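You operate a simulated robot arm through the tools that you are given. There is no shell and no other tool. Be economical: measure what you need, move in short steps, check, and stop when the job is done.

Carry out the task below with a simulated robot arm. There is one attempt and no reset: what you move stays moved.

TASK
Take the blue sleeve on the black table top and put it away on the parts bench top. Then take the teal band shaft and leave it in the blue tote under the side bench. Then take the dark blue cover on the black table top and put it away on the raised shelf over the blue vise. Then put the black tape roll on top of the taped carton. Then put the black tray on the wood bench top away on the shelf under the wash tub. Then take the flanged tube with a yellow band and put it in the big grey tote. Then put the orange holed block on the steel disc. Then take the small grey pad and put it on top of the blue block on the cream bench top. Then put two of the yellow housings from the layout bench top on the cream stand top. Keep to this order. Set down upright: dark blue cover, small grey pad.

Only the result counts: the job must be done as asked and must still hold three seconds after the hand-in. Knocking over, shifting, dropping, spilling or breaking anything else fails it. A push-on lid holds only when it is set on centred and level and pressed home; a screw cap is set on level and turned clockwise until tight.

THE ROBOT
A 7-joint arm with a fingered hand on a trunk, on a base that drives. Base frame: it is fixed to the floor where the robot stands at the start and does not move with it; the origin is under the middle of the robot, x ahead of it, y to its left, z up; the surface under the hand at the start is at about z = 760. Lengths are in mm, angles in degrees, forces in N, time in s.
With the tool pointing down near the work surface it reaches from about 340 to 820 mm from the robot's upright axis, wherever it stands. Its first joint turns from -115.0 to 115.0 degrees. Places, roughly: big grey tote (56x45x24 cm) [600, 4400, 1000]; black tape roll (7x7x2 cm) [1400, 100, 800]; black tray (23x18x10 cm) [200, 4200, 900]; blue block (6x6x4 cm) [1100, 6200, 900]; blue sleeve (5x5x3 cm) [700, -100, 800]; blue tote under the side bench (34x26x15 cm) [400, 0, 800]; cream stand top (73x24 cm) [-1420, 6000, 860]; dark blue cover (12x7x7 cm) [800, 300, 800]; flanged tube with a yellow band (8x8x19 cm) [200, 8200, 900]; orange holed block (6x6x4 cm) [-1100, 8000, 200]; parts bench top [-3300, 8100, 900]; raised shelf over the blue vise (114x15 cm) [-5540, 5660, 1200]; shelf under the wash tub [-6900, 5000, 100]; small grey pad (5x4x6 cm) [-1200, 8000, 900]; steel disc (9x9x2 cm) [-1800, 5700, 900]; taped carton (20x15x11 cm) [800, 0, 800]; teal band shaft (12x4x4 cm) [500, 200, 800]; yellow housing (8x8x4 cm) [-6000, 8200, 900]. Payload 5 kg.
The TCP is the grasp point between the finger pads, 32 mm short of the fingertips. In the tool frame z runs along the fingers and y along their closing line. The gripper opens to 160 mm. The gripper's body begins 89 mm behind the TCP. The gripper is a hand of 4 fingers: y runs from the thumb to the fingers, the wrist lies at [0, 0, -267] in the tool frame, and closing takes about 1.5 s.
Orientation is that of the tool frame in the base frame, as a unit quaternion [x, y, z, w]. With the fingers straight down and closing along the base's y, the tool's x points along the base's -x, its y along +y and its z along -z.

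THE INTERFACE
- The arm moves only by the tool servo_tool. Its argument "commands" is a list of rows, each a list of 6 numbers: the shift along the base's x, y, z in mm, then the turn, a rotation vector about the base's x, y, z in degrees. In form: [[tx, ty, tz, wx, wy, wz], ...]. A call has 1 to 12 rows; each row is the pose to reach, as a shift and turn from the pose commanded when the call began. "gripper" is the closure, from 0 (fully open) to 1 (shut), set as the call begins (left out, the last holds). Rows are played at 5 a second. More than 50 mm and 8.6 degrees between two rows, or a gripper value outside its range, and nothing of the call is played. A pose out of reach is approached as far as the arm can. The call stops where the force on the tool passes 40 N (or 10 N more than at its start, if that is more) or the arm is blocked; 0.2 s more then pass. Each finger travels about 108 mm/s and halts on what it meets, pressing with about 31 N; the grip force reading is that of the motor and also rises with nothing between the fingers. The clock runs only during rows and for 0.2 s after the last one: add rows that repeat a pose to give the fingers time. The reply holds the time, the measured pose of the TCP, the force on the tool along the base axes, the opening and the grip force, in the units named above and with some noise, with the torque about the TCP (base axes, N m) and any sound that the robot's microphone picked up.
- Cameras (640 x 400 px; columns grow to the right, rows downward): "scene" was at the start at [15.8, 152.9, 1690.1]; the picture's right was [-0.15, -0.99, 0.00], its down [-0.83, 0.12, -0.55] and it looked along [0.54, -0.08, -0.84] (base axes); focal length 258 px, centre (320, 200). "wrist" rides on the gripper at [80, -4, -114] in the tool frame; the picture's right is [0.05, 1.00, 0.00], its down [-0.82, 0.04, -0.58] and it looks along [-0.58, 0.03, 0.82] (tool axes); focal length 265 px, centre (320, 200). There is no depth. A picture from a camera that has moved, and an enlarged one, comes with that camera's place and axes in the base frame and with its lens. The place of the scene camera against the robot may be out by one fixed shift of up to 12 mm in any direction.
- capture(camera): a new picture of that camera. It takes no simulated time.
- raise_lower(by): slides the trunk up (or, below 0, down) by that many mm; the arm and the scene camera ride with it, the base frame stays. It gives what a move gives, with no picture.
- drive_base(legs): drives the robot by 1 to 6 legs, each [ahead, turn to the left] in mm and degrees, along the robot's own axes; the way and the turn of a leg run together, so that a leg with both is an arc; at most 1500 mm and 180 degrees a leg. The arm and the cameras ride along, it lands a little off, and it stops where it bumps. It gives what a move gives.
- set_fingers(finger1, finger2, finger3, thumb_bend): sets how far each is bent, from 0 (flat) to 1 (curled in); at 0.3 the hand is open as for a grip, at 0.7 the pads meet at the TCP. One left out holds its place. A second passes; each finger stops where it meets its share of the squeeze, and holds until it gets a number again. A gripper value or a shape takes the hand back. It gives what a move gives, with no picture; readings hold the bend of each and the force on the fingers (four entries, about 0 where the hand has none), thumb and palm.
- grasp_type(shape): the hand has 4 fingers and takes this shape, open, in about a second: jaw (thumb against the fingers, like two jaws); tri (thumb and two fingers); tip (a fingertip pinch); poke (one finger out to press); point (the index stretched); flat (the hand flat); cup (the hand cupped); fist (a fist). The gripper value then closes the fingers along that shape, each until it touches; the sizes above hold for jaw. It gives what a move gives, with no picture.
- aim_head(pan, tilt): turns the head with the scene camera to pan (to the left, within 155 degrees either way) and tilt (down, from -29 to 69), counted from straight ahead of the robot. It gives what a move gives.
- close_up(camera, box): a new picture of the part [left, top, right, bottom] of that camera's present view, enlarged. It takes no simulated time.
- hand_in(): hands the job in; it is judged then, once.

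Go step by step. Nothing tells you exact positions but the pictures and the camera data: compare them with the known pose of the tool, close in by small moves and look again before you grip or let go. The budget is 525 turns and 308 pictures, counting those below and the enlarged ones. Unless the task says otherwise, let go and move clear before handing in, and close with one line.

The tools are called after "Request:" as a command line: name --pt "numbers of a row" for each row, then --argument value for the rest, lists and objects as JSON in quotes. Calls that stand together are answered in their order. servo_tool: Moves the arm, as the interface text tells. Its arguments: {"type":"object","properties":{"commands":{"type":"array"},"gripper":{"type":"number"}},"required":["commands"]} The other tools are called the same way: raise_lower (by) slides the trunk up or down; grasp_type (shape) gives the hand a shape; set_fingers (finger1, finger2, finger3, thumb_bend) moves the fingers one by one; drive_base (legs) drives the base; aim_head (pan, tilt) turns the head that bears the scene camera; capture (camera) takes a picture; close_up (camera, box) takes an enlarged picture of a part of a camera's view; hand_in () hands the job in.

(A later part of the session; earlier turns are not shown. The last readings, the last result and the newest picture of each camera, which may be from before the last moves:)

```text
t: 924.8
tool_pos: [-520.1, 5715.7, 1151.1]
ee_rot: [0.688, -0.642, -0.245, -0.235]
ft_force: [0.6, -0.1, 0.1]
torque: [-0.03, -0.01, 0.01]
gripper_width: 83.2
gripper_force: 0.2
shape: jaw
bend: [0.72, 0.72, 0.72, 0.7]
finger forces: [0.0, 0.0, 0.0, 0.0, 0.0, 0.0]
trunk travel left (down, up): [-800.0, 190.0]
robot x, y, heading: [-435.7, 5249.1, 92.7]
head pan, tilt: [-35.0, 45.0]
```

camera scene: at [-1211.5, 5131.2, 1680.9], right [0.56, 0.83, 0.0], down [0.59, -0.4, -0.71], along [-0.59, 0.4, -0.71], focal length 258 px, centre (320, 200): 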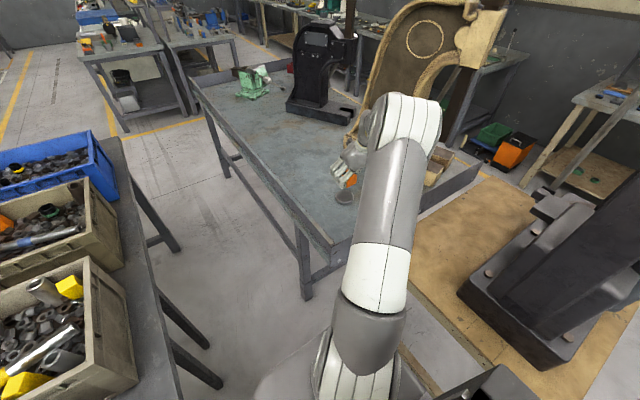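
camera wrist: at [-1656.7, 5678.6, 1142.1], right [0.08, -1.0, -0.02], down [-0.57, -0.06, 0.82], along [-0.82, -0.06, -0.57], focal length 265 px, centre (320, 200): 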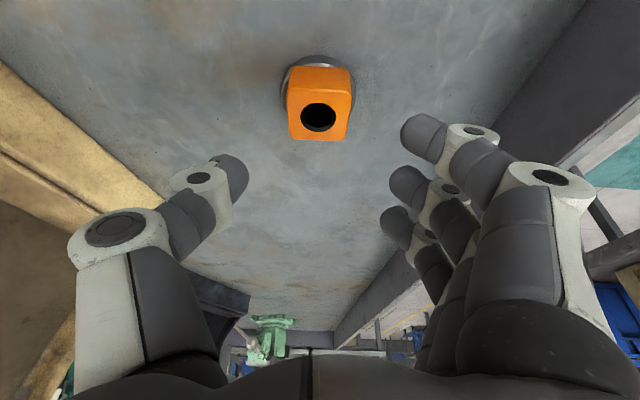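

I tilted the wrong way there, so I'll straighten the hand now in the open gap.

Request:
servo_tool --pt "0 0 5 -8 -0.4 0" --pt "0 0 10 -16 -0.9 0" --pt "0 0 15 -24 -1.3 0" --pt "0 0 20 -32 -1.8 0" --pt "0 0 25 -39.5 -2.2 0" --pt "0 0 25 -39.5 -2.2 0"

Request:
drive_base --legs '[[0, -3], [1000, 0], [760, 0], [0, 91], [620, 0], [0, -90]]'

Request:
aim_head --pan 5 --tilt 40

Request:
capture --camera "scene"

```text
t: 926.2
tool_pos: [-520.6, 5716.9, 1175.6]
ee_rot: [0.731, -0.682, 0.0, -0.001]
ft_force: [0.9, 0.3, -0.4]
torque: [-0.01, 0.05, -0.06]
gripper_width: 83.3
gripper_force: 0.1
shape: jaw
bend: [0.72, 0.72, 0.72, 0.7]
finger forces: [0.0, 0.0, 0.0, 0.0, 0.1, 0.1]
trunk travel left (down, up): [-800.0, 190.0]
robot x, y, heading: [-433.6, 5245.2, 93.0]
head pan, tilt: [-35.0, 45.0]
```

```text
t: 946.0
tool_pos: [-1090.9, 7497.0, 1177.3]
ee_rot: [-0.694, 0.72, 0.001, 0.001]
ft_force: [-0.6, 0.3, 0.3]
torque: [-0.04, -0.02, 0.01]
gripper_width: 83.7
gripper_force: 0.1
shape: jaw
bend: [0.72, 0.72, 0.72, 0.7]
finger forces: [0.1, 0.0, 0.0, 0.0, 0.0, 0.0]
trunk travel left (down, up): [-800.0, 190.0]
robot x, y, heading: [-1051.9, 7019.9, 86.5]
head pan, tilt: [-35.0, 45.0]
```

```text
t: 947.1
tool_pos: [-1089.5, 7496.8, 1177.6]
ee_rot: [-0.694, 0.72, 0.002, 0.002]
ft_force: [-0.2, 0.5, 1.1]
torque: [-0.01, 0.0, 0.03]
gripper_width: 83.1
gripper_force: 0.0
shape: jaw
bend: [0.72, 0.72, 0.72, 0.7]
finger forces: [0.1, 0.0, 0.0, 0.0, 0.2, 0.0]
trunk travel left (down, up): [-800.0, 190.0]
robot x, y, heading: [-1056.2, 7019.3, 86.7]
head pan, tilt: [5.0, 40.0]
```

```text
146 pictures are left
camera scene: at [-1209.8, 7059.7, 1688.1], right [1.0, 0.03, 0.0], down [0.02, -0.64, -0.77], along [-0.02, 0.77, -0.64], focal length 258 px, centre (320, 200)
```

scene: 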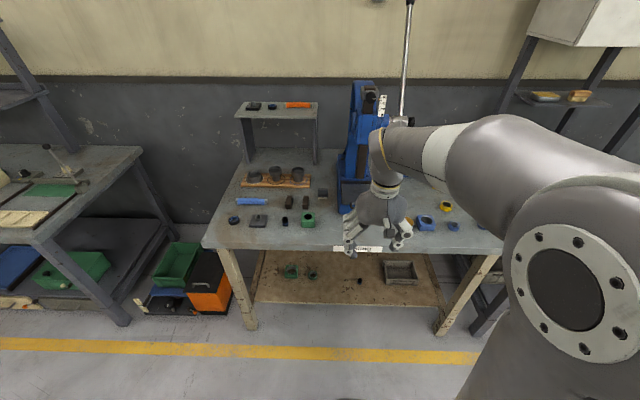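

Request:
close_up --camera "scene" --box '[220, 150, 380, 260]'

```text
3.64 times, centred on (300, 205) of scene
camera zoom: at [-1209.8, 7059.7, 1688.1], right [1.0, 0.03, 0.0], down [0.02, -0.64, -0.77], along [-0.02, 0.77, -0.64], focal length 938 px, centre (393, 182)
```

zoom: 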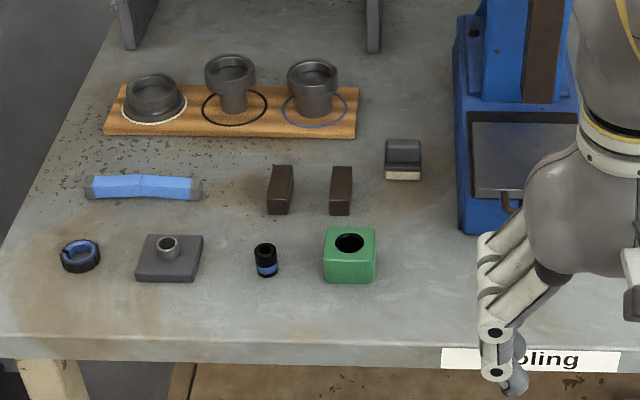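

The pad is the small grey block with a cream bottom, near (-1222, 8059), beside the blue press. I'll shift the hand left, drive closer and look.

Request:
servo_tool --pt "-45 0 0 0 0 0" --pt "-90 0 0 0 0 0" --pt "-135 0 0 0 0 3.5" --pt "-150 0 0 0 0 3.5"

Request:
drive_base --legs '[[320, 0]]'

Request:
servo_tool --pt "0 40 -20 0 0 0" --pt "0 80 -40 0 0 0" --pt "0 120 -60 0 0 0" --pt "0 150 -80 0 0 0" --pt "0 150 -80 0 0 0"

Request:
capture --camera "wrist"

```text
t: 948.1
tool_pos: [-1238.0, 7496.2, 1175.4]
ee_rot: [0.716, -0.698, -0.001, -0.002]
ft_force: [-0.7, -0.3, -0.1]
torque: [-0.01, 0.03, -0.02]
gripper_width: 83.3
gripper_force: 0.2
shape: jaw
bend: [0.72, 0.72, 0.72, 0.7]
finger forces: [0.0, 0.0, 0.1, 0.0, 0.0, 0.0]
trunk travel left (down, up): [-800.0, 190.0]
robot x, y, heading: [-1052.4, 7015.2, 86.4]
head pan, tilt: [5.0, 40.0]
```

```text
t: 950.2
tool_pos: [-1221.5, 7817.4, 1176.5]
ee_rot: [0.717, -0.697, 0.001, -0.002]
ft_force: [-0.1, -0.5, -0.2]
torque: [-0.07, -0.01, -0.03]
gripper_width: 83.3
gripper_force: 0.0
shape: jaw
bend: [0.72, 0.72, 0.72, 0.7]
finger forces: [0.0, 0.0, 0.0, 0.0, 0.0, 0.1]
trunk travel left (down, up): [-800.0, 190.0]
robot x, y, heading: [-1032.9, 7338.0, 87.1]
head pan, tilt: [5.0, 40.0]
```

```text
t: 951.5
tool_pos: [-1220.0, 7966.9, 1094.7]
ee_rot: [0.716, -0.698, -0.001, -0.002]
ft_force: [0.1, -0.3, 0.1]
torque: [-0.01, 0.02, 0.03]
gripper_width: 83.4
gripper_force: 0.0
shape: jaw
bend: [0.72, 0.72, 0.72, 0.7]
finger forces: [0.1, 0.0, 0.0, 0.0, 0.0, 0.1]
trunk travel left (down, up): [-800.0, 190.0]
robot x, y, heading: [-1037.9, 7336.1, 86.9]
head pan, tilt: [5.0, 40.0]
```

```text
144 pictures are left
camera wrist: at [-1213.0, 7885.2, 1208.7], right [-1.0, -0.08, 0.0], down [-0.07, 0.81, 0.58], along [-0.04, 0.58, -0.81], focal length 265 px, centre (320, 200)
```

wrist: 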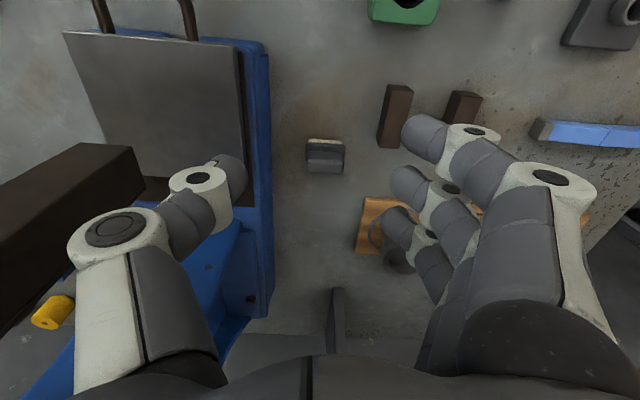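

The pad is at about (-1228, 8020), 60 mm tall, close to the press base. I'll yaw -89° so the fingers close front-to-back, clear of the press.

Request:
servo_tool --pt "0 0 0 0 0 -8" --pt "0 0 0 0 0 -16" --pt "0 0 0 0 0 -24" --pt "0 0 0 0 0 -32" --pt "0 0 0 0 0 -40" --pt "0 0 0 0 0 -48" --pt "0 0 0 0 0 -56" --pt "0 0 0 0 0 -64" --pt "-4 15 0 0 0 -72" --pt "-8 35 0 0 0 -80" --pt "-8 53 0 0 0 -88" --pt "-8 53 0 0 0 -89"

Request:
capture --camera "wrist"

```text
t: 954.0
tool_pos: [-1229.2, 8019.2, 1096.1]
ee_rot: [-0.022, 1.0, -0.001, 0.002]
ft_force: [-0.3, -0.6, 0.4]
torque: [-0.01, 0.01, -0.02]
gripper_width: 83.2
gripper_force: 0.1
shape: jaw
bend: [0.72, 0.72, 0.72, 0.7]
finger forces: [0.0, 0.0, 0.0, 0.0, 0.0, 0.0]
trunk travel left (down, up): [-800.0, 190.0]
robot x, y, heading: [-1037.1, 7338.6, 87.1]
head pan, tilt: [5.0, 40.0]
```

```text
143 pictures are left
camera wrist: at [-1308.9, 8010.8, 1209.1], right [-0.1, 1.0, 0.0], down [0.81, 0.08, 0.58], along [0.58, 0.05, -0.81], focal length 265 px, centre (320, 200)
```

wrist: 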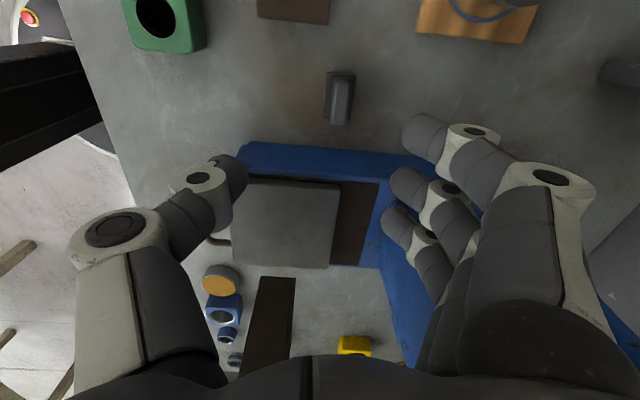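

Request:
close_up --camera "wrist" --box '[280, 50, 400, 150]'

```text
4.00 times, centred on (340, 100) of wrist
camera zoom: at [-1308.9, 8010.8, 1209.1], right [-0.1, 1.0, 0.0], down [0.81, 0.08, 0.58], along [0.58, 0.05, -0.81], focal length 1062 px, centre (240, 600)
```

zoom: 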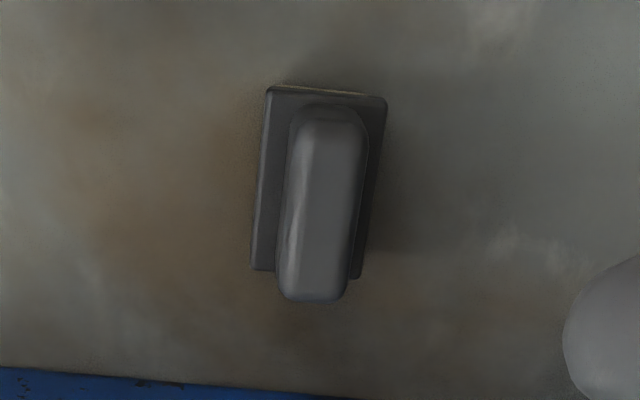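

The pad has a handle bar on top, running along x. I'll grip the bar: centre (-1234, 8037), top z ≈ 930.

Request:
servo_tool --pt "-2 9 -40 0 0 -1" --pt "-5 18 -80 0 0 -2" --pt "-5 18 -110 0 0 -2" --pt "-5 18 -130 0 0 -2" --pt "-5 18 -130 0 0 -2" --gripper 0.58

Request:
capture --camera "wrist"

```text
t: 955.2
tool_pos: [-1233.4, 8036.6, 964.8]
ee_rot: [-0.005, 1.0, 0.0, 0.002]
ft_force: [-0.2, 0.7, -0.7]
torque: [0.0, 0.01, -0.02]
gripper_width: 67.8
gripper_force: 0.1
shape: jaw
bend: [0.73, 0.73, 0.73, 0.7]
finger forces: [0.0, 0.0, 0.1, 0.1, 0.1, 0.1]
trunk travel left (down, up): [-800.0, 190.0]
robot x, y, heading: [-1036.8, 7334.8, 86.8]
head pan, tilt: [5.0, 40.0]
```

```text
141 pictures are left
camera wrist: at [-1314.5, 8031.5, 1078.8], right [-0.06, 1.0, 0.0], down [0.81, 0.05, 0.58], along [0.58, 0.03, -0.81], focal length 265 px, centre (320, 200)
```

wrist: 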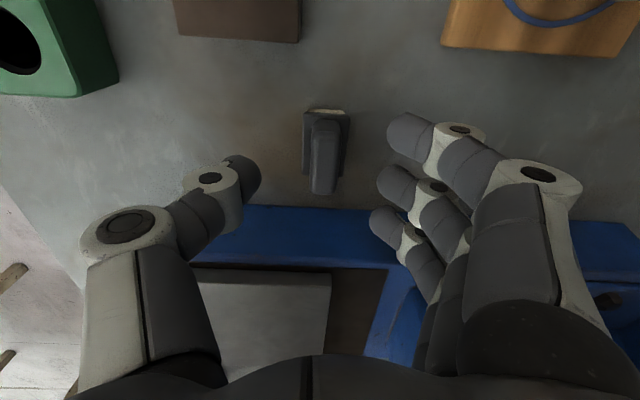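

Request:
servo_tool --pt "-5 1 -15 0 0 0" --pt "-5 1 -30 0 0 0" --pt "-5 1 -39 0 0 0" --pt "-5 1 -39 0 0 0"

Request:
capture --camera "wrist"

```text
t: 956.2
tool_pos: [-1241.4, 8039.1, 926.8]
ee_rot: [-0.005, 1.0, -0.001, 0.002]
ft_force: [0.0, 0.0, -0.7]
torque: [0.0, 0.03, -0.01]
gripper_width: 67.8
gripper_force: 0.1
shape: jaw
bend: [0.73, 0.73, 0.73, 0.7]
finger forces: [0.1, 0.0, 0.0, 0.0, 0.0, 0.0]
trunk travel left (down, up): [-800.0, 190.0]
robot x, y, heading: [-1037.6, 7338.2, 86.9]
head pan, tilt: [5.0, 40.0]
```

```text
140 pictures are left
camera wrist: at [-1320.5, 8033.2, 1041.1], right [-0.06, 1.0, 0.0], down [0.81, 0.05, 0.58], along [0.58, 0.03, -0.81], focal length 265 px, centre (320, 200)
```

wrist: 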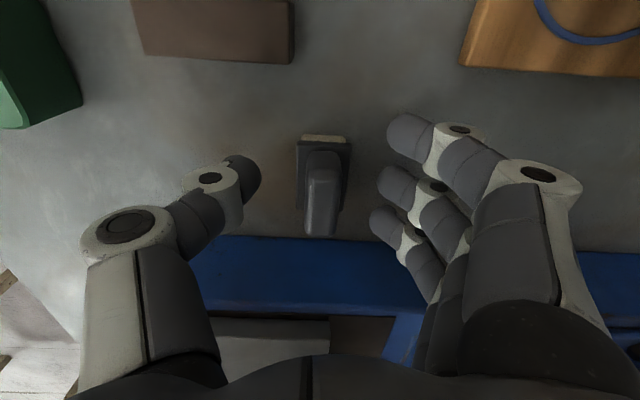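

Request:
servo_tool --pt "0 0 0 0 0 0" --pt "0 0 0 0 0 0" --pt "0 0 0 0 0 0" --pt "0 0 0 0 0 0" --pt "0 0 0 0 0 0" --pt "0 0 0 0 0 0" --pt "0 0 0 0 0 0" --gripper 1.0

Request:
capture --camera "wrist"

```text
t: 957.9
tool_pos: [-1240.1, 8039.2, 928.5]
ee_rot: [-0.005, 1.0, 0.0, 0.002]
ft_force: [-1.2, 1.0, 4.3]
torque: [0.11, 0.06, 0.1]
gripper_width: 8.0
gripper_force: 30.9
shape: jaw
bend: [0.7, 0.71, 0.71, 0.71]
finger forces: [0.0, 16.1, 11.1, 0.1, 26.2, 0.0]
trunk travel left (down, up): [-800.0, 190.0]
robot x, y, heading: [-1035.3, 7338.1, 87.0]
head pan, tilt: [5.0, 40.0]
```

```text
139 pictures are left
camera wrist: at [-1320.6, 8033.0, 1041.6], right [-0.06, 1.0, 0.0], down [0.81, 0.05, 0.58], along [0.58, 0.04, -0.81], focal length 265 px, centre (320, 200)
```

wrist: 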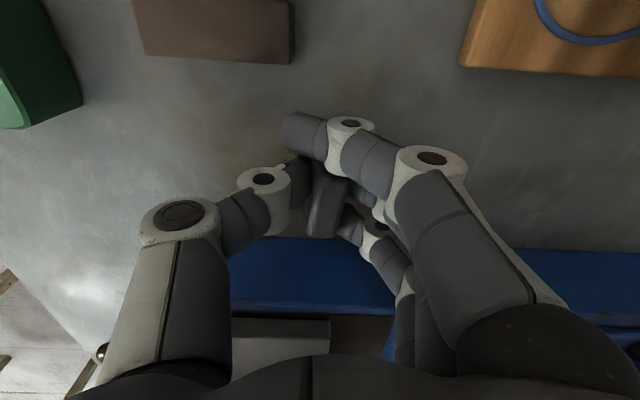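

Request:
servo_tool --pt "0 0 10 0 0 0" --pt "0 0 30 0 0 0" --pt "0 0 70 0 0 0" --pt "0 0 115 0 0 0" --pt "0 0 160 0 0 0" --pt "0 -30 190 0 0 0" --pt "0 -75 200 0 0 0" --pt "0 -120 200 0 0 0" --pt "0 -165 200 0 0 0" --pt "0 -210 200 0 0 0"

Request:
capture --camera "wrist"

Request:
capture --camera "scene"

```text
t: 960.0
tool_pos: [-1239.1, 7829.1, 1128.5]
ee_rot: [-0.005, 1.0, 0.0, 0.002]
ft_force: [0.0, -0.7, -0.9]
torque: [0.03, 0.01, -0.02]
gripper_width: 7.7
gripper_force: 30.9
shape: jaw
bend: [0.7, 0.71, 0.71, 0.71]
finger forces: [0.0, 15.1, 10.9, 0.0, 25.9, 0.0]
trunk travel left (down, up): [-800.0, 190.0]
robot x, y, heading: [-1036.9, 7335.8, 86.9]
head pan, tilt: [5.0, 40.0]
```

```text
138 pictures are left
camera wrist: at [-1319.6, 7822.4, 1241.3], right [-0.06, 1.0, 0.0], down [0.81, 0.05, 0.58], along [0.58, 0.04, -0.81], focal length 265 px, centre (320, 200)
```

wrist: 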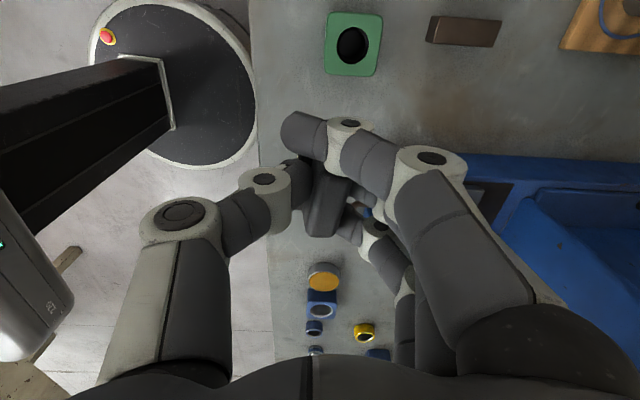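

```text
137 pictures are left
camera scene: at [-1191.9, 7377.0, 1688.2], right [1.0, 0.03, 0.0], down [0.02, -0.64, -0.77], along [-0.02, 0.77, -0.64], focal length 258 px, centre (320, 200)
```

scene: 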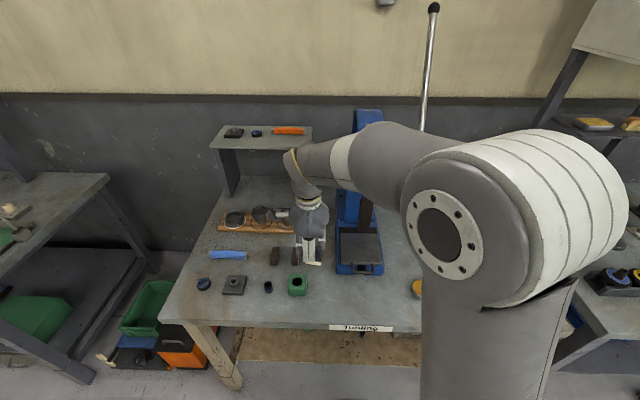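

The pad is held. Driving to the cream bench with the blue block, facing it from the north.

Request:
drive_base --legs '[[-350, 0], [0, -88], [1500, 0], [600, 0], [0, -90]]'

Request:
aim_head --pan 8 --tilt 40

Request:
capture --camera "scene"

```text
t: 979.7
tool_pos: [1252.0, 6417.8, 1127.1]
ee_rot: [1.0, 0.028, -0.002, -0.001]
ft_force: [-0.9, 1.1, -1.4]
torque: [-0.01, -0.05, -0.02]
gripper_width: 7.5
gripper_force: 30.1
shape: jaw
bend: [0.7, 0.71, 0.71, 0.71]
finger forces: [0.0, 14.8, 10.4, 0.1, 25.0, 0.1]
trunk travel left (down, up): [-800.0, 190.0]
robot x, y, heading: [1027.4, 6904.2, -90.6]
head pan, tilt: [5.0, 40.0]
```

```text
t: 980.3
tool_pos: [1254.1, 6418.4, 1126.3]
ee_rot: [1.0, 0.028, -0.002, -0.002]
ft_force: [-0.1, 0.5, -0.1]
torque: [-0.02, 0.01, 0.0]
gripper_width: 7.4
gripper_force: 30.8
shape: jaw
bend: [0.7, 0.71, 0.71, 0.71]
finger forces: [0.0, 14.7, 10.4, 0.0, 24.8, 0.0]
trunk travel left (down, up): [-800.0, 190.0]
robot x, y, heading: [1027.3, 6895.4, -90.5]
head pan, tilt: [8.0, 40.0]
```

```text
136 pictures are left
camera scene: at [1202.3, 6880.6, 1688.1], right [-0.99, -0.13, 0.0], down [-0.08, 0.64, -0.77], along [0.1, -0.76, -0.64], focal length 258 px, centre (320, 200)
```

scene: 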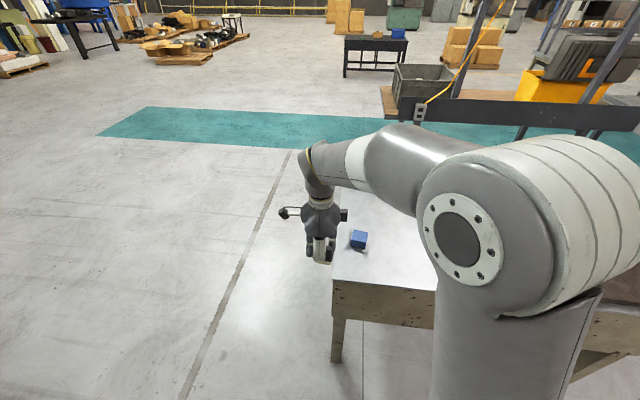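

Request:
close_up --camera "scene" --box '[280, 190, 400, 270]'

Request:
servo_tool --pt "-19 -45 0 0 0 0" --pt "-38 -90 0 0 0 0" --pt "-57 -135 0 0 0 0" --pt "-76 -180 0 0 0 0" --pt "-76 -200 0 0 0 0" --pt "-76 -200 0 0 0 0"

Request:
capture --camera "wrist"

Request:
close_up --camera "scene" --box '[270, 160, 430, 270]'

```text
5.00 times, centred on (340, 230) of scene
camera zoom: at [1202.3, 6880.6, 1688.1], right [-0.99, -0.13, 0.0], down [-0.08, 0.64, -0.77], along [0.1, -0.76, -0.64], focal length 1290 px, centre (220, 50)
```

zoom: 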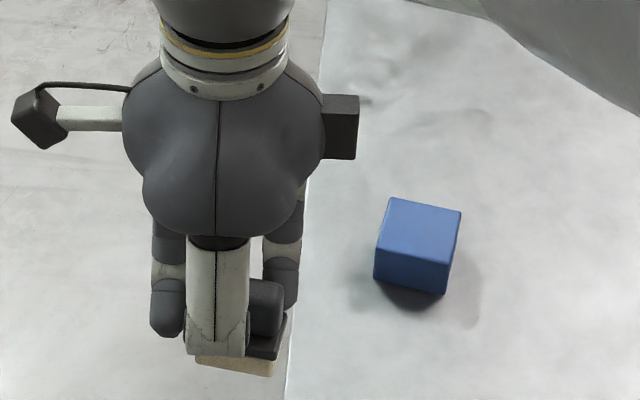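

```text
t: 981.7
tool_pos: [1175.6, 6215.4, 1124.5]
ee_rot: [1.0, 0.028, -0.001, 0.0]
ft_force: [1.0, 0.3, -0.3]
torque: [-0.05, -0.02, -0.01]
gripper_width: 7.3
gripper_force: 31.0
shape: jaw
bend: [0.7, 0.71, 0.71, 0.71]
finger forces: [0.0, 14.9, 10.2, 0.1, 25.2, 0.0]
trunk travel left (down, up): [-800.0, 190.0]
robot x, y, heading: [1029.4, 6897.5, -90.5]
head pan, tilt: [8.0, 40.0]
```

```text
134 pictures are left
camera wrist: at [1256.2, 6222.9, 1238.5], right [0.11, -0.99, 0.0], down [-0.81, -0.09, 0.58], along [-0.58, -0.06, -0.81], focal length 265 px, centre (320, 200)
```

wrist: 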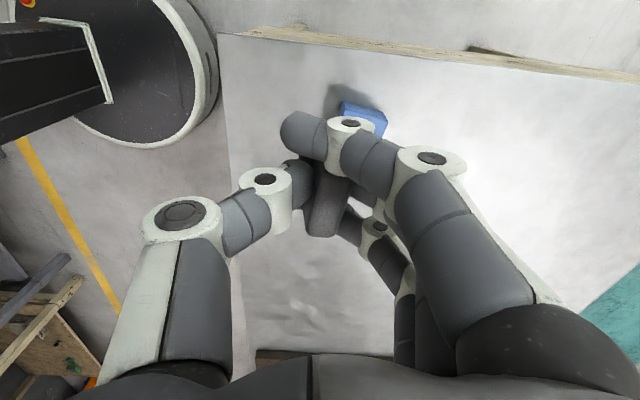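

```text
3.64 times, centred on (350, 215) of scene
camera zoom: at [1202.0, 6880.8, 1688.1], right [-0.99, -0.13, 0.0], down [-0.08, 0.64, -0.77], along [0.1, -0.76, -0.64], focal length 938 px, centre (211, 146)
```

zoom: 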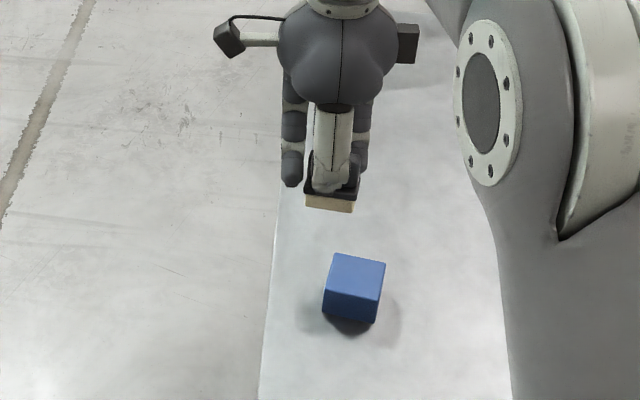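

Both pad and block are measurable in the same view: the pad must shift by about (-38, -46) and rotate -5° to sit centred on the block. I'll do that and come down to about 30 mm above.

Request:
servo_tool --pt "-13 -15 -20 0 0 -2" --pt "-26 -31 -40 0 0 -4" --pt "-38 -46 -60 0 0 -5" --pt "-38 -46 -95 0 0 -5" --pt "-38 -46 -125 0 0 -5" --pt "-38 -46 -125 0 0 -5"

Request:
close_up --camera "scene" --box '[310, 190, 410, 265]'

Request:
capture --camera "wrist"

```text
t: 983.1
tool_pos: [1138.9, 6173.6, 1002.7]
ee_rot: [1.0, -0.016, -0.001, 0.0]
ft_force: [-0.2, 0.6, -1.2]
torque: [0.02, 0.0, 0.04]
gripper_width: 7.4
gripper_force: 31.1
shape: jaw
bend: [0.7, 0.71, 0.71, 0.71]
finger forces: [0.0, 15.0, 10.3, 0.0, 25.2, 0.0]
trunk travel left (down, up): [-800.0, 190.0]
robot x, y, heading: [1026.9, 6902.2, -90.3]
head pan, tilt: [8.0, 40.0]
```

```text
5.33 times, centred on (360, 228) of scene
camera zoom: at [1202.1, 6880.8, 1688.1], right [-0.99, -0.13, 0.0], down [-0.08, 0.64, -0.77], along [0.1, -0.76, -0.64], focal length 1376 px, centre (107, 53)
```

zoom: 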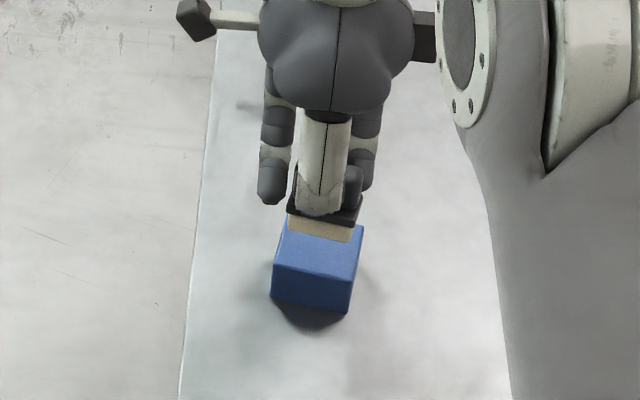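

```text
131 pictures are left
camera wrist: at [1219.4, 6174.4, 1116.2], right [0.02, -1.0, 0.0], down [-0.81, -0.02, 0.58], along [-0.58, -0.01, -0.81], focal length 265 px, centre (320, 200)
```

wrist: 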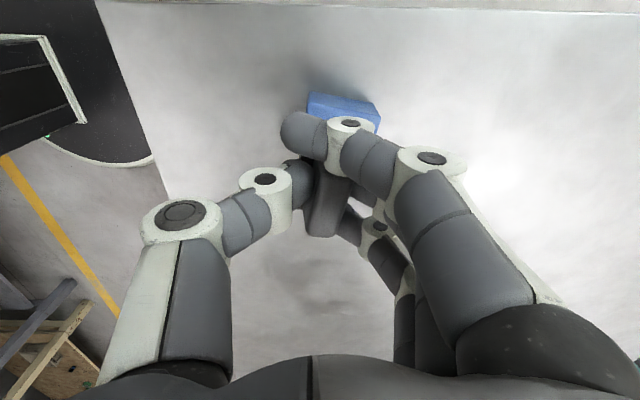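

I need about 9 mm more south, then lower onto the block.

Request:
servo_tool --pt "-2 -5 -5 0 0 -1" --pt "-2 -9 -12 0 0 -1" --pt "-2 -9 -20 0 0 -1" --pt "-2 -9 -26 0 0 -1" --pt "-2 -9 -26 0 0 -1"

Request:
close_up --camera "scene" --box '[310, 190, 410, 265]'

```text
t: 984.3
tool_pos: [1136.4, 6165.0, 975.2]
ee_rot: [1.0, -0.024, -0.002, -0.001]
ft_force: [0.0, -0.9, -0.5]
torque: [0.0, 0.01, 0.02]
gripper_width: 7.4
gripper_force: 31.1
shape: jaw
bend: [0.7, 0.71, 0.71, 0.71]
finger forces: [0.0, 15.0, 10.3, 0.0, 25.2, 0.0]
trunk travel left (down, up): [-800.0, 190.0]
robot x, y, heading: [1027.8, 6903.0, -90.6]
head pan, tilt: [8.0, 40.0]
```

```text
5.33 times, centred on (360, 228) of scene
camera zoom: at [1202.2, 6880.5, 1688.1], right [-0.99, -0.13, 0.0], down [-0.08, 0.64, -0.77], along [0.1, -0.76, -0.64], focal length 1376 px, centre (107, 53)
```

zoom: 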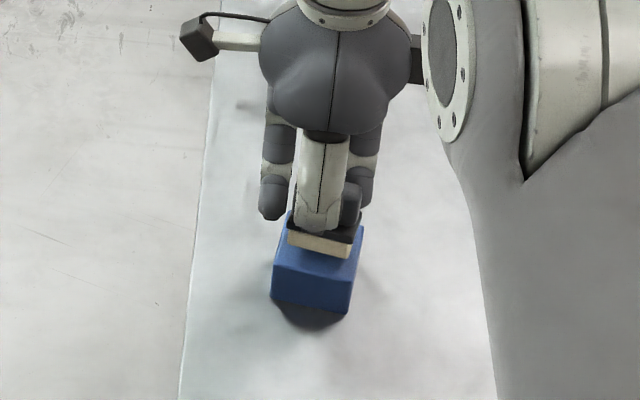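

Request:
servo_tool --pt "0 1 -4 0 0 0" --pt "0 1 -7 0 0 0" --pt "0 1 -10 0 0 0" --pt "0 1 -13 0 0 0" --pt "0 1 -15 0 0 0"

Request:
close_up --camera "scene" --box '[310, 190, 410, 265]'

```text
t: 985.5
tool_pos: [1136.2, 6166.1, 967.6]
ee_rot: [1.0, -0.025, -0.001, 0.003]
ft_force: [-3.8, 6.0, 36.3]
torque: [-0.31, 0.11, 0.03]
gripper_width: 8.7
gripper_force: 30.8
shape: jaw
bend: [0.7, 0.72, 0.71, 0.71]
finger forces: [0.0, 28.3, 12.7, 0.1, 42.2, 0.1]
trunk travel left (down, up): [-800.0, 190.0]
robot x, y, heading: [1026.8, 6903.3, -90.6]
head pan, tilt: [8.0, 40.0]
```

```text
5.33 times, centred on (360, 228) of scene
camera zoom: at [1201.1, 6885.7, 1688.8], right [-0.99, -0.13, 0.0], down [-0.08, 0.64, -0.77], along [0.1, -0.76, -0.64], focal length 1376 px, centre (107, 53)
```

zoom: 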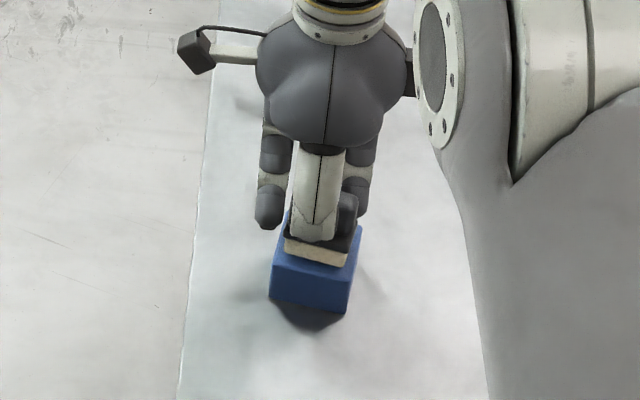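

Contact. I'll ease off and release.

Request:
servo_tool --pt "0 0 3 0 0 0" --pt "0 0 6 0 0 0" --pt "0 0 6 0 0 0"

```text
t: 986.3
tool_pos: [1136.7, 6166.5, 966.7]
ee_rot: [1.0, -0.024, -0.002, 0.0]
ft_force: [-0.8, -3.5, 12.0]
torque: [-0.42, -0.03, 0.0]
gripper_width: 8.7
gripper_force: 30.3
shape: jaw
bend: [0.7, 0.72, 0.71, 0.71]
finger forces: [0.0, 23.5, 12.1, 0.0, 27.1, 0.0]
trunk travel left (down, up): [-800.0, 190.0]
robot x, y, heading: [1027.2, 6901.6, -90.5]
head pan, tilt: [8.0, 40.0]
```

Request:
servo_tool --pt "0 0 0 0 0 0" --pt "0 0 0 0 0 0" --pt "0 0 0 0 0 0" --pt "0 0 0 0 0 0" --pt "0 0 0 0 0 0" --gripper 0.6

Request:
capture --camera "wrist"

Request:
close_up --camera "scene" --box '[310, 190, 410, 265]'

```text
t: 987.5
tool_pos: [1136.9, 6164.7, 967.3]
ee_rot: [1.0, -0.024, -0.001, -0.001]
ft_force: [-0.5, -0.9, -0.3]
torque: [0.02, 0.03, 0.02]
gripper_width: 63.3
gripper_force: 0.1
shape: jaw
bend: [0.73, 0.73, 0.73, 0.7]
finger forces: [0.0, 0.0, 0.0, 0.0, 0.0, 0.1]
trunk travel left (down, up): [-800.0, 190.0]
robot x, y, heading: [1028.3, 6901.4, -90.5]
head pan, tilt: [8.0, 40.0]
```

```text
128 pictures are left
camera wrist: at [1218.0, 6164.2, 1081.4], right [0.0, -1.0, 0.0], down [-0.81, 0.0, 0.58], along [-0.58, 0.0, -0.81], focal length 265 px, centre (320, 200)
```

wrist: 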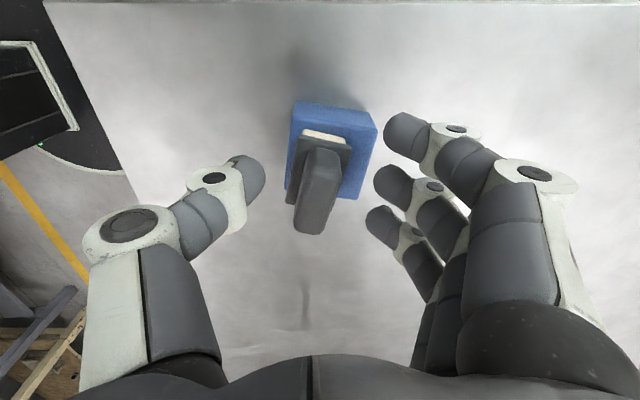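

```text
5.33 times, centred on (360, 228) of scene
camera zoom: at [1202.2, 6880.6, 1688.1], right [-0.99, -0.13, 0.0], down [-0.08, 0.64, -0.77], along [0.1, -0.76, -0.64], focal length 1376 px, centre (107, 53)
```

zoom: 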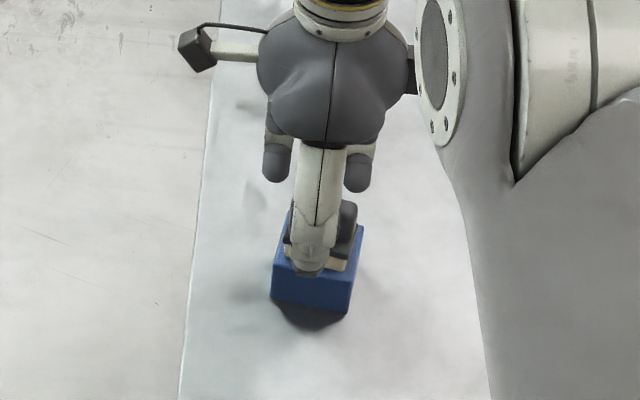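

Request:
servo_tool --pt "0 0 20 0 0 0" --pt "0 0 60 0 0 0" --pt "0 0 105 0 0 0" --pt "0 0 150 0 0 0" --pt "0 0 180 0 0 0" --pt "0 0 180 0 0 0"

Request:
capture --camera "wrist"

Request:
close_up --camera "scene" --box '[310, 190, 410, 265]'

```text
t: 988.9
tool_pos: [1137.6, 6164.4, 1149.2]
ee_rot: [1.0, -0.025, -0.002, 0.0]
ft_force: [-0.4, 0.2, 0.9]
torque: [0.02, 0.04, -0.03]
gripper_width: 63.5
gripper_force: 0.1
shape: jaw
bend: [0.73, 0.73, 0.73, 0.7]
finger forces: [0.0, 0.1, 0.1, 0.0, 0.0, 0.1]
trunk travel left (down, up): [-800.0, 190.0]
robot x, y, heading: [1027.4, 6898.1, -90.6]
head pan, tilt: [8.0, 40.0]
```

```text
126 pictures are left
camera wrist: at [1218.4, 6162.8, 1261.3], right [0.0, -1.0, 0.0], down [-0.81, 0.0, 0.58], along [-0.58, 0.0, -0.81], focal length 265 px, centre (320, 200)
```

wrist: 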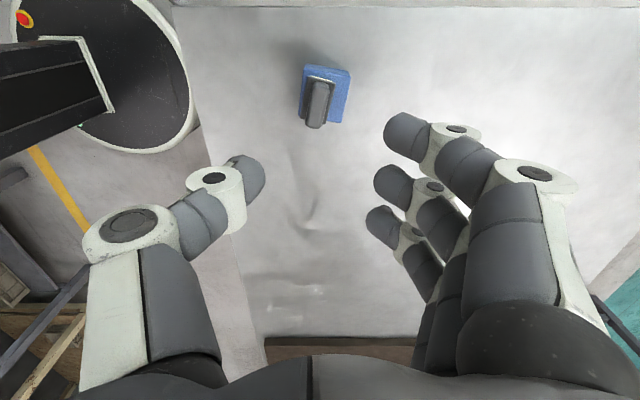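

```text
5.33 times, centred on (360, 228) of scene
camera zoom: at [1202.2, 6880.4, 1688.1], right [-0.99, -0.13, 0.0], down [-0.08, 0.64, -0.77], along [0.1, -0.76, -0.64], focal length 1376 px, centre (107, 53)
```

zoom: 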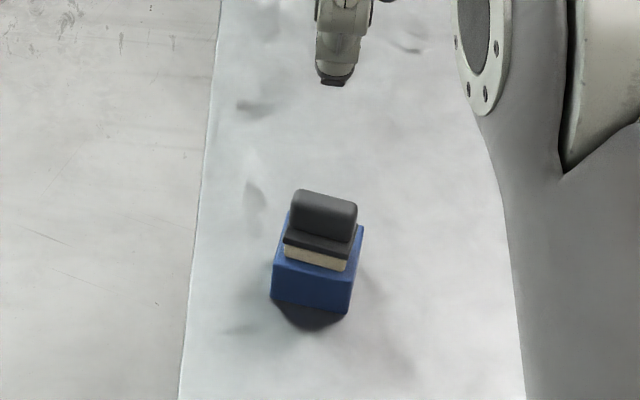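

The pad stands upright on the blue block. Last job: the yellow housings. I'll retract and drive west along the wall aisle to the layout bench.

Request:
servo_tool --pt "-17 45 0 0 0 8" --pt "-34 90 0 0 0 16" --pt "-51 135 0 0 0 24" --pt "-68 180 0 0 0 32" --pt "-85 225 0 0 0 40" --pt "-100 270 0 0 0 48" --pt "-100 270 0 0 0 56" --pt "-100 270 0 0 0 64" --pt "-100 270 0 0 0 72" --pt "-100 270 0 0 0 80" --pt "-100 270 0 0 0 88" --pt "-100 270 0 0 0 92"

Request:
drive_base --legs '[[0, -93], [1500, 0], [1000, 0]]'

```text
t: 991.5
tool_pos: [1037.6, 6433.6, 1147.7]
ee_rot: [0.712, 0.703, -0.002, 0.001]
ft_force: [-0.2, -0.3, 0.2]
torque: [0.01, 0.0, 0.0]
gripper_width: 63.5
gripper_force: 0.1
shape: jaw
bend: [0.73, 0.73, 0.73, 0.7]
finger forces: [0.0, 0.1, 0.0, 0.0, 0.1, 0.0]
trunk travel left (down, up): [-800.0, 190.0]
robot x, y, heading: [1025.0, 6901.5, -90.6]
head pan, tilt: [8.0, 40.0]
```

```text
t: 1007.4
tool_pos: [-1885.5, 7008.9, 1147.4]
ee_rot: [1.0, -0.016, -0.002, -0.001]
ft_force: [-0.2, -0.1, -0.6]
torque: [0.0, -0.02, 0.02]
gripper_width: 63.8
gripper_force: 0.0
shape: jaw
bend: [0.73, 0.73, 0.73, 0.7]
finger forces: [0.0, 0.0, 0.0, 0.1, 0.0, 0.0]
trunk travel left (down, up): [-800.0, 190.0]
robot x, y, heading: [-1418.8, 7009.7, 178.7]
head pan, tilt: [8.0, 40.0]
```

Request:
drive_base --legs '[[1500, 0], [1400, 0]]'

Request:
aim_head --pan 10 --tilt 20

Request:
capture --camera "scene"

```text
t: 1021.7
tool_pos: [-4846.2, 7096.6, 1147.0]
ee_rot: [1.0, -0.017, -0.001, -0.001]
ft_force: [-0.3, 0.7, 0.3]
torque: [-0.01, -0.01, 0.01]
gripper_width: 63.7
gripper_force: 0.1
shape: jaw
bend: [0.73, 0.73, 0.73, 0.7]
finger forces: [0.1, 0.0, 0.1, 0.1, 0.0, 0.0]
trunk travel left (down, up): [-800.0, 190.0]
robot x, y, heading: [-4377.6, 7095.3, 178.3]
head pan, tilt: [8.0, 40.0]
```

```text
t: 1022.5
tool_pos: [-4847.0, 7097.6, 1147.7]
ee_rot: [1.0, -0.016, -0.003, -0.001]
ft_force: [0.2, -0.3, -0.7]
torque: [-0.02, 0.0, 0.01]
gripper_width: 63.5
gripper_force: 0.0
shape: jaw
bend: [0.73, 0.73, 0.73, 0.7]
finger forces: [0.1, 0.0, 0.0, 0.0, 0.0, 0.1]
trunk travel left (down, up): [-800.0, 190.0]
robot x, y, heading: [-4380.8, 7097.2, 178.3]
head pan, tilt: [10.0, 20.0]
```

```text
124 pictures are left
camera scene: at [-4409.7, 6931.5, 1719.4], right [-0.14, 0.99, 0.0], down [0.34, 0.05, -0.94], along [-0.93, -0.14, -0.34], focal length 258 px, centre (320, 200)
```

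scene: 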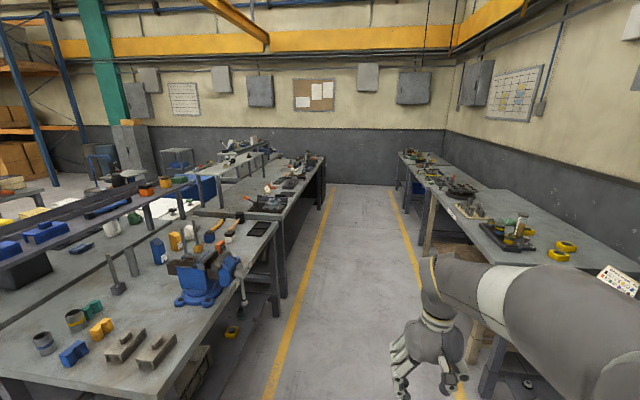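

Request:
drive_base --legs '[[1480, 0], [0, -88]]'

Request:
aim_head --pan 5 --tilt 38

Request:
capture --camera "scene"

```text
t: 1033.7
tool_pos: [-5845.8, 7621.9, 1147.4]
ee_rot: [-0.691, 0.723, 0.001, 0.003]
ft_force: [0.6, -0.6, 0.6]
torque: [-0.01, -0.01, 0.02]
gripper_width: 63.8
gripper_force: 0.1
shape: jaw
bend: [0.73, 0.73, 0.73, 0.7]
finger forces: [0.1, 0.1, 0.0, 0.0, 0.0, 0.0]
trunk travel left (down, up): [-800.0, 190.0]
robot x, y, heading: [-5851.4, 7152.9, 87.8]
head pan, tilt: [10.0, 20.0]
```

```text
t: 1034.5
tool_pos: [-5845.8, 7621.7, 1147.5]
ee_rot: [-0.691, 0.723, 0.001, 0.002]
ft_force: [0.1, 0.0, 0.1]
torque: [0.01, 0.01, 0.0]
gripper_width: 63.4
gripper_force: 0.0
shape: jaw
bend: [0.73, 0.73, 0.73, 0.7]
finger forces: [0.0, 0.1, 0.0, 0.0, 0.0, 0.0]
trunk travel left (down, up): [-800.0, 190.0]
robot x, y, heading: [-5852.1, 7152.3, 87.7]
head pan, tilt: [5.0, 38.0]
```

```text
123 pictures are left
camera scene: at [-6007.3, 7193.4, 1691.2], right [1.0, 0.05, 0.0], down [0.03, -0.61, -0.79], along [-0.04, 0.79, -0.62], focal length 258 px, centre (320, 200)
```

scene: 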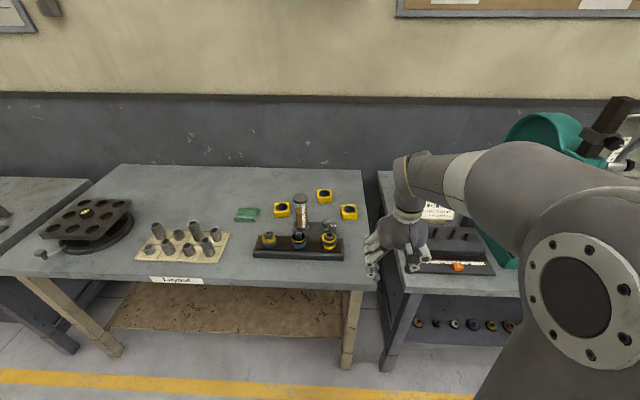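

Request:
close_up --camera "scene" --box '[220, 170, 380, 270]'

```text
4.00 times, centred on (300, 220) of scene
camera zoom: at [-6007.3, 7193.4, 1691.2], right [1.0, 0.05, 0.0], down [0.03, -0.61, -0.79], along [-0.04, 0.79, -0.62], focal length 1032 px, centre (400, 120)
```

zoom: 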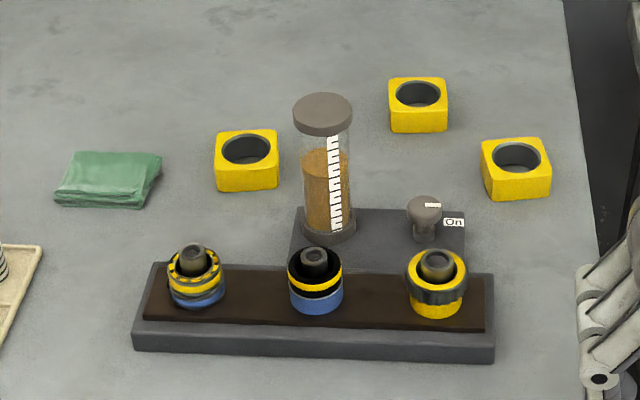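

Three yellow housings: A (-6234, 8123), B (-6037, 8240), C (-5918, 8123). I'll take C first; driving closer and moving above it.

Request:
drive_base --legs '[[230, 0]]'

Request:
servo_tool --pt "-16 45 0 0 0 0" --pt "-32 90 0 0 0 0" --pt "-48 135 0 0 0 0" --pt "-64 180 0 0 0 0" --pt "-80 225 0 0 0 0" --pt "-80 255 0 0 0 0" --pt "-80 255 0 0 0 0" --gripper 0.2

Request:
capture --camera "wrist"

```text
t: 1036.2
tool_pos: [-5836.4, 7846.8, 1146.5]
ee_rot: [-0.691, 0.723, 0.0, 0.001]
ft_force: [0.3, 0.9, 0.1]
torque: [-0.04, 0.01, -0.02]
gripper_width: 63.7
gripper_force: 0.0
shape: jaw
bend: [0.73, 0.73, 0.73, 0.7]
finger forces: [0.0, 0.1, 0.0, 0.0, 0.1, 0.0]
trunk travel left (down, up): [-800.0, 190.0]
robot x, y, heading: [-5845.0, 7380.5, 87.8]
head pan, tilt: [5.0, 38.0]
```

```text
t: 1037.8
tool_pos: [-5915.9, 8098.6, 1148.2]
ee_rot: [-0.691, 0.723, 0.0, 0.002]
ft_force: [0.2, -0.5, 0.4]
torque: [0.02, 0.03, 0.01]
gripper_width: 127.7
gripper_force: 0.0
shape: jaw
bend: [0.59, 0.59, 0.59, 0.55]
finger forces: [0.0, 0.0, 0.0, 0.0, 0.0, 0.0]
trunk travel left (down, up): [-800.0, 190.0]
robot x, y, heading: [-5842.4, 7377.6, 87.6]
head pan, tilt: [5.0, 38.0]
```

```text
121 pictures are left
camera wrist: at [-5915.3, 8016.5, 1262.3], right [-1.0, -0.01, 0.0], down [-0.01, 0.81, 0.58], along [0.0, 0.58, -0.81], focal length 265 px, centre (320, 200)
```

wrist: 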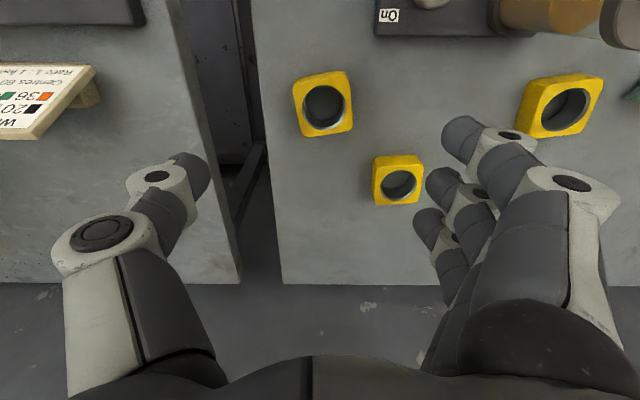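

C is centred at about (-5919, 8117), rotated about 13°. I'll align and descend.

Request:
servo_tool --pt "-1 6 -40 0 0 4.5" --pt "-2 12 -80 0 0 9" --pt "-3 18 -120 0 0 13.5" --pt "-3 18 -160 0 0 13.5" --pt "-3 18 -190 0 0 13.5" --pt "-3 18 -190 0 0 13.5"

Request:
capture --camera "wrist"

```text
t: 1039.2
tool_pos: [-5919.8, 8119.5, 958.7]
ee_rot: [0.772, -0.636, -0.001, -0.003]
ft_force: [-0.1, 0.1, -0.5]
torque: [0.02, -0.05, -0.01]
gripper_width: 127.6
gripper_force: 0.1
shape: jaw
bend: [0.59, 0.59, 0.59, 0.55]
finger forces: [0.0, 0.0, 0.1, 0.0, 0.1, 0.0]
trunk travel left (down, up): [-800.0, 190.0]
robot x, y, heading: [-5844.0, 7373.9, 87.8]
head pan, tilt: [5.0, 38.0]
```

```text
120 pictures are left
camera wrist: at [-5900.5, 8040.3, 1072.7], right [-0.97, -0.24, 0.0], down [-0.2, 0.79, 0.58], along [-0.14, 0.56, -0.81], focal length 265 px, centre (320, 200)
```

wrist: 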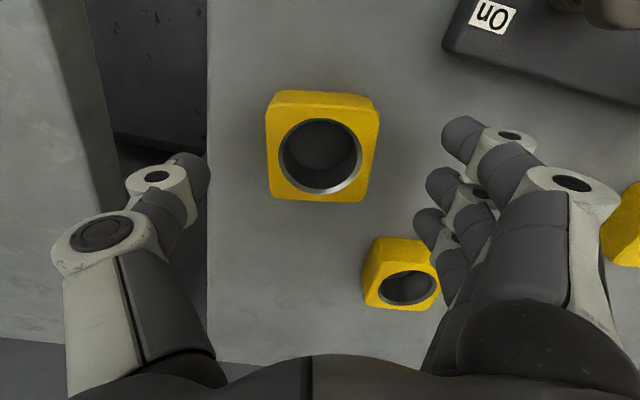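

Request:
servo_tool --pt "0 0 -20 0 0 0" --pt "0 0 -40 0 0 0" --pt "0 0 -50 0 0 0" --pt "0 0 -53 0 0 0" --pt "0 0 -53 0 0 0" --gripper 0.3

Request:
servo_tool --pt "0 0 0 0 0 0" --pt "0 0 0 0 0 0" --pt "0 0 0 0 0 0" --pt "0 0 0 0 0 0" --pt "0 0 0 0 0 0" --pt "0 0 0 0 0 0" --pt "0 0 0 0 0 0" --gripper 1.0

Request:
capture --camera "wrist"

```text
t: 1040.4
tool_pos: [-5919.6, 8119.0, 905.8]
ee_rot: [0.771, -0.636, -0.001, -0.002]
ft_force: [-0.9, -1.5, -0.4]
torque: [0.02, 0.03, -0.01]
gripper_width: 112.3
gripper_force: 0.0
shape: jaw
bend: [0.66, 0.66, 0.66, 0.63]
finger forces: [0.1, 0.0, 0.1, 0.0, 0.0, 0.0]
trunk travel left (down, up): [-800.0, 190.0]
robot x, y, heading: [-5839.9, 7380.1, 87.9]
head pan, tilt: [5.0, 38.0]
```

```text
t: 1042.0
tool_pos: [-5920.6, 8118.2, 904.0]
ee_rot: [0.772, -0.636, -0.001, -0.002]
ft_force: [-0.3, 0.5, -0.4]
torque: [0.01, -0.02, 0.06]
gripper_width: 66.9
gripper_force: 30.9
shape: jaw
bend: [0.73, 0.73, 0.73, 0.7]
finger forces: [9.2, 9.2, 9.4, 0.0, 27.9, 0.1]
trunk travel left (down, up): [-800.0, 190.0]
robot x, y, heading: [-5839.9, 7379.0, 87.4]
head pan, tilt: [5.0, 38.0]
```

```text
119 pictures are left
camera wrist: at [-5900.6, 8039.0, 1018.2], right [-0.97, -0.24, 0.0], down [-0.2, 0.79, 0.58], along [-0.14, 0.56, -0.81], focal length 265 px, centre (320, 200)
```

wrist: 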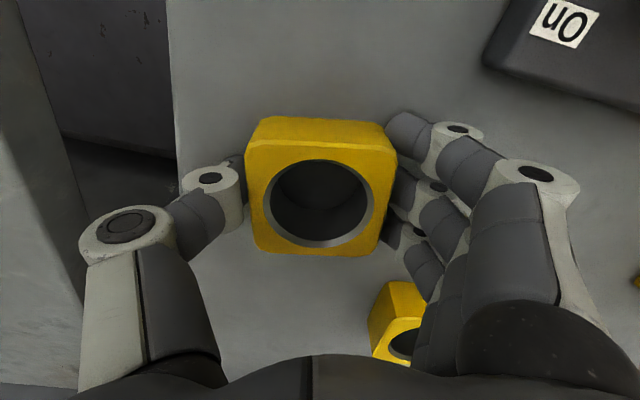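

Firm grip. Lift, retract and drive to the cream stand.

Request:
servo_tool --pt "0 0 15 0 0 0" --pt "0 0 50 0 0 0" --pt "0 0 95 0 0 0" --pt "0 0 140 0 0 0" --pt "0 0 185 0 0 0" --pt "0 0 230 0 0 0" --pt "10 -40 245 0 0 0" --pt "20 -85 245 0 0 0" --pt "30 -130 245 0 0 0" --pt "40 -175 245 0 0 0" --pt "50 -220 245 0 0 0" --pt "60 -260 245 0 0 0"

Request:
drive_base --legs '[[-310, 0], [0, -88], [1500, 0], [1500, 0]]'

```text
t: 1044.6
tool_pos: [-5861.6, 7852.7, 1149.6]
ee_rot: [0.771, -0.637, -0.001, -0.001]
ft_force: [-0.3, -0.4, -2.2]
torque: [-0.01, -0.02, 0.02]
gripper_width: 66.8
gripper_force: 31.1
shape: jaw
bend: [0.73, 0.73, 0.73, 0.7]
finger forces: [9.3, 9.3, 9.5, 0.0, 28.0, 0.0]
trunk travel left (down, up): [-800.0, 190.0]
robot x, y, heading: [-5842.1, 7377.4, 87.7]
head pan, tilt: [5.0, 38.0]
```

```text
t: 1064.2
tool_pos: [-2427.1, 7148.5, 1148.5]
ee_rot: [-0.126, 0.992, -0.001, 0.001]
ft_force: [0.4, -0.7, -1.6]
torque: [0.01, 0.03, -0.03]
gripper_width: 66.8
gripper_force: 31.1
shape: jaw
bend: [0.73, 0.73, 0.73, 0.7]
finger forces: [9.3, 9.1, 9.4, 0.1, 27.9, 0.1]
trunk travel left (down, up): [-800.0, 190.0]
robot x, y, heading: [-2899.1, 7099.4, 1.5]
head pan, tilt: [5.0, 38.0]
```

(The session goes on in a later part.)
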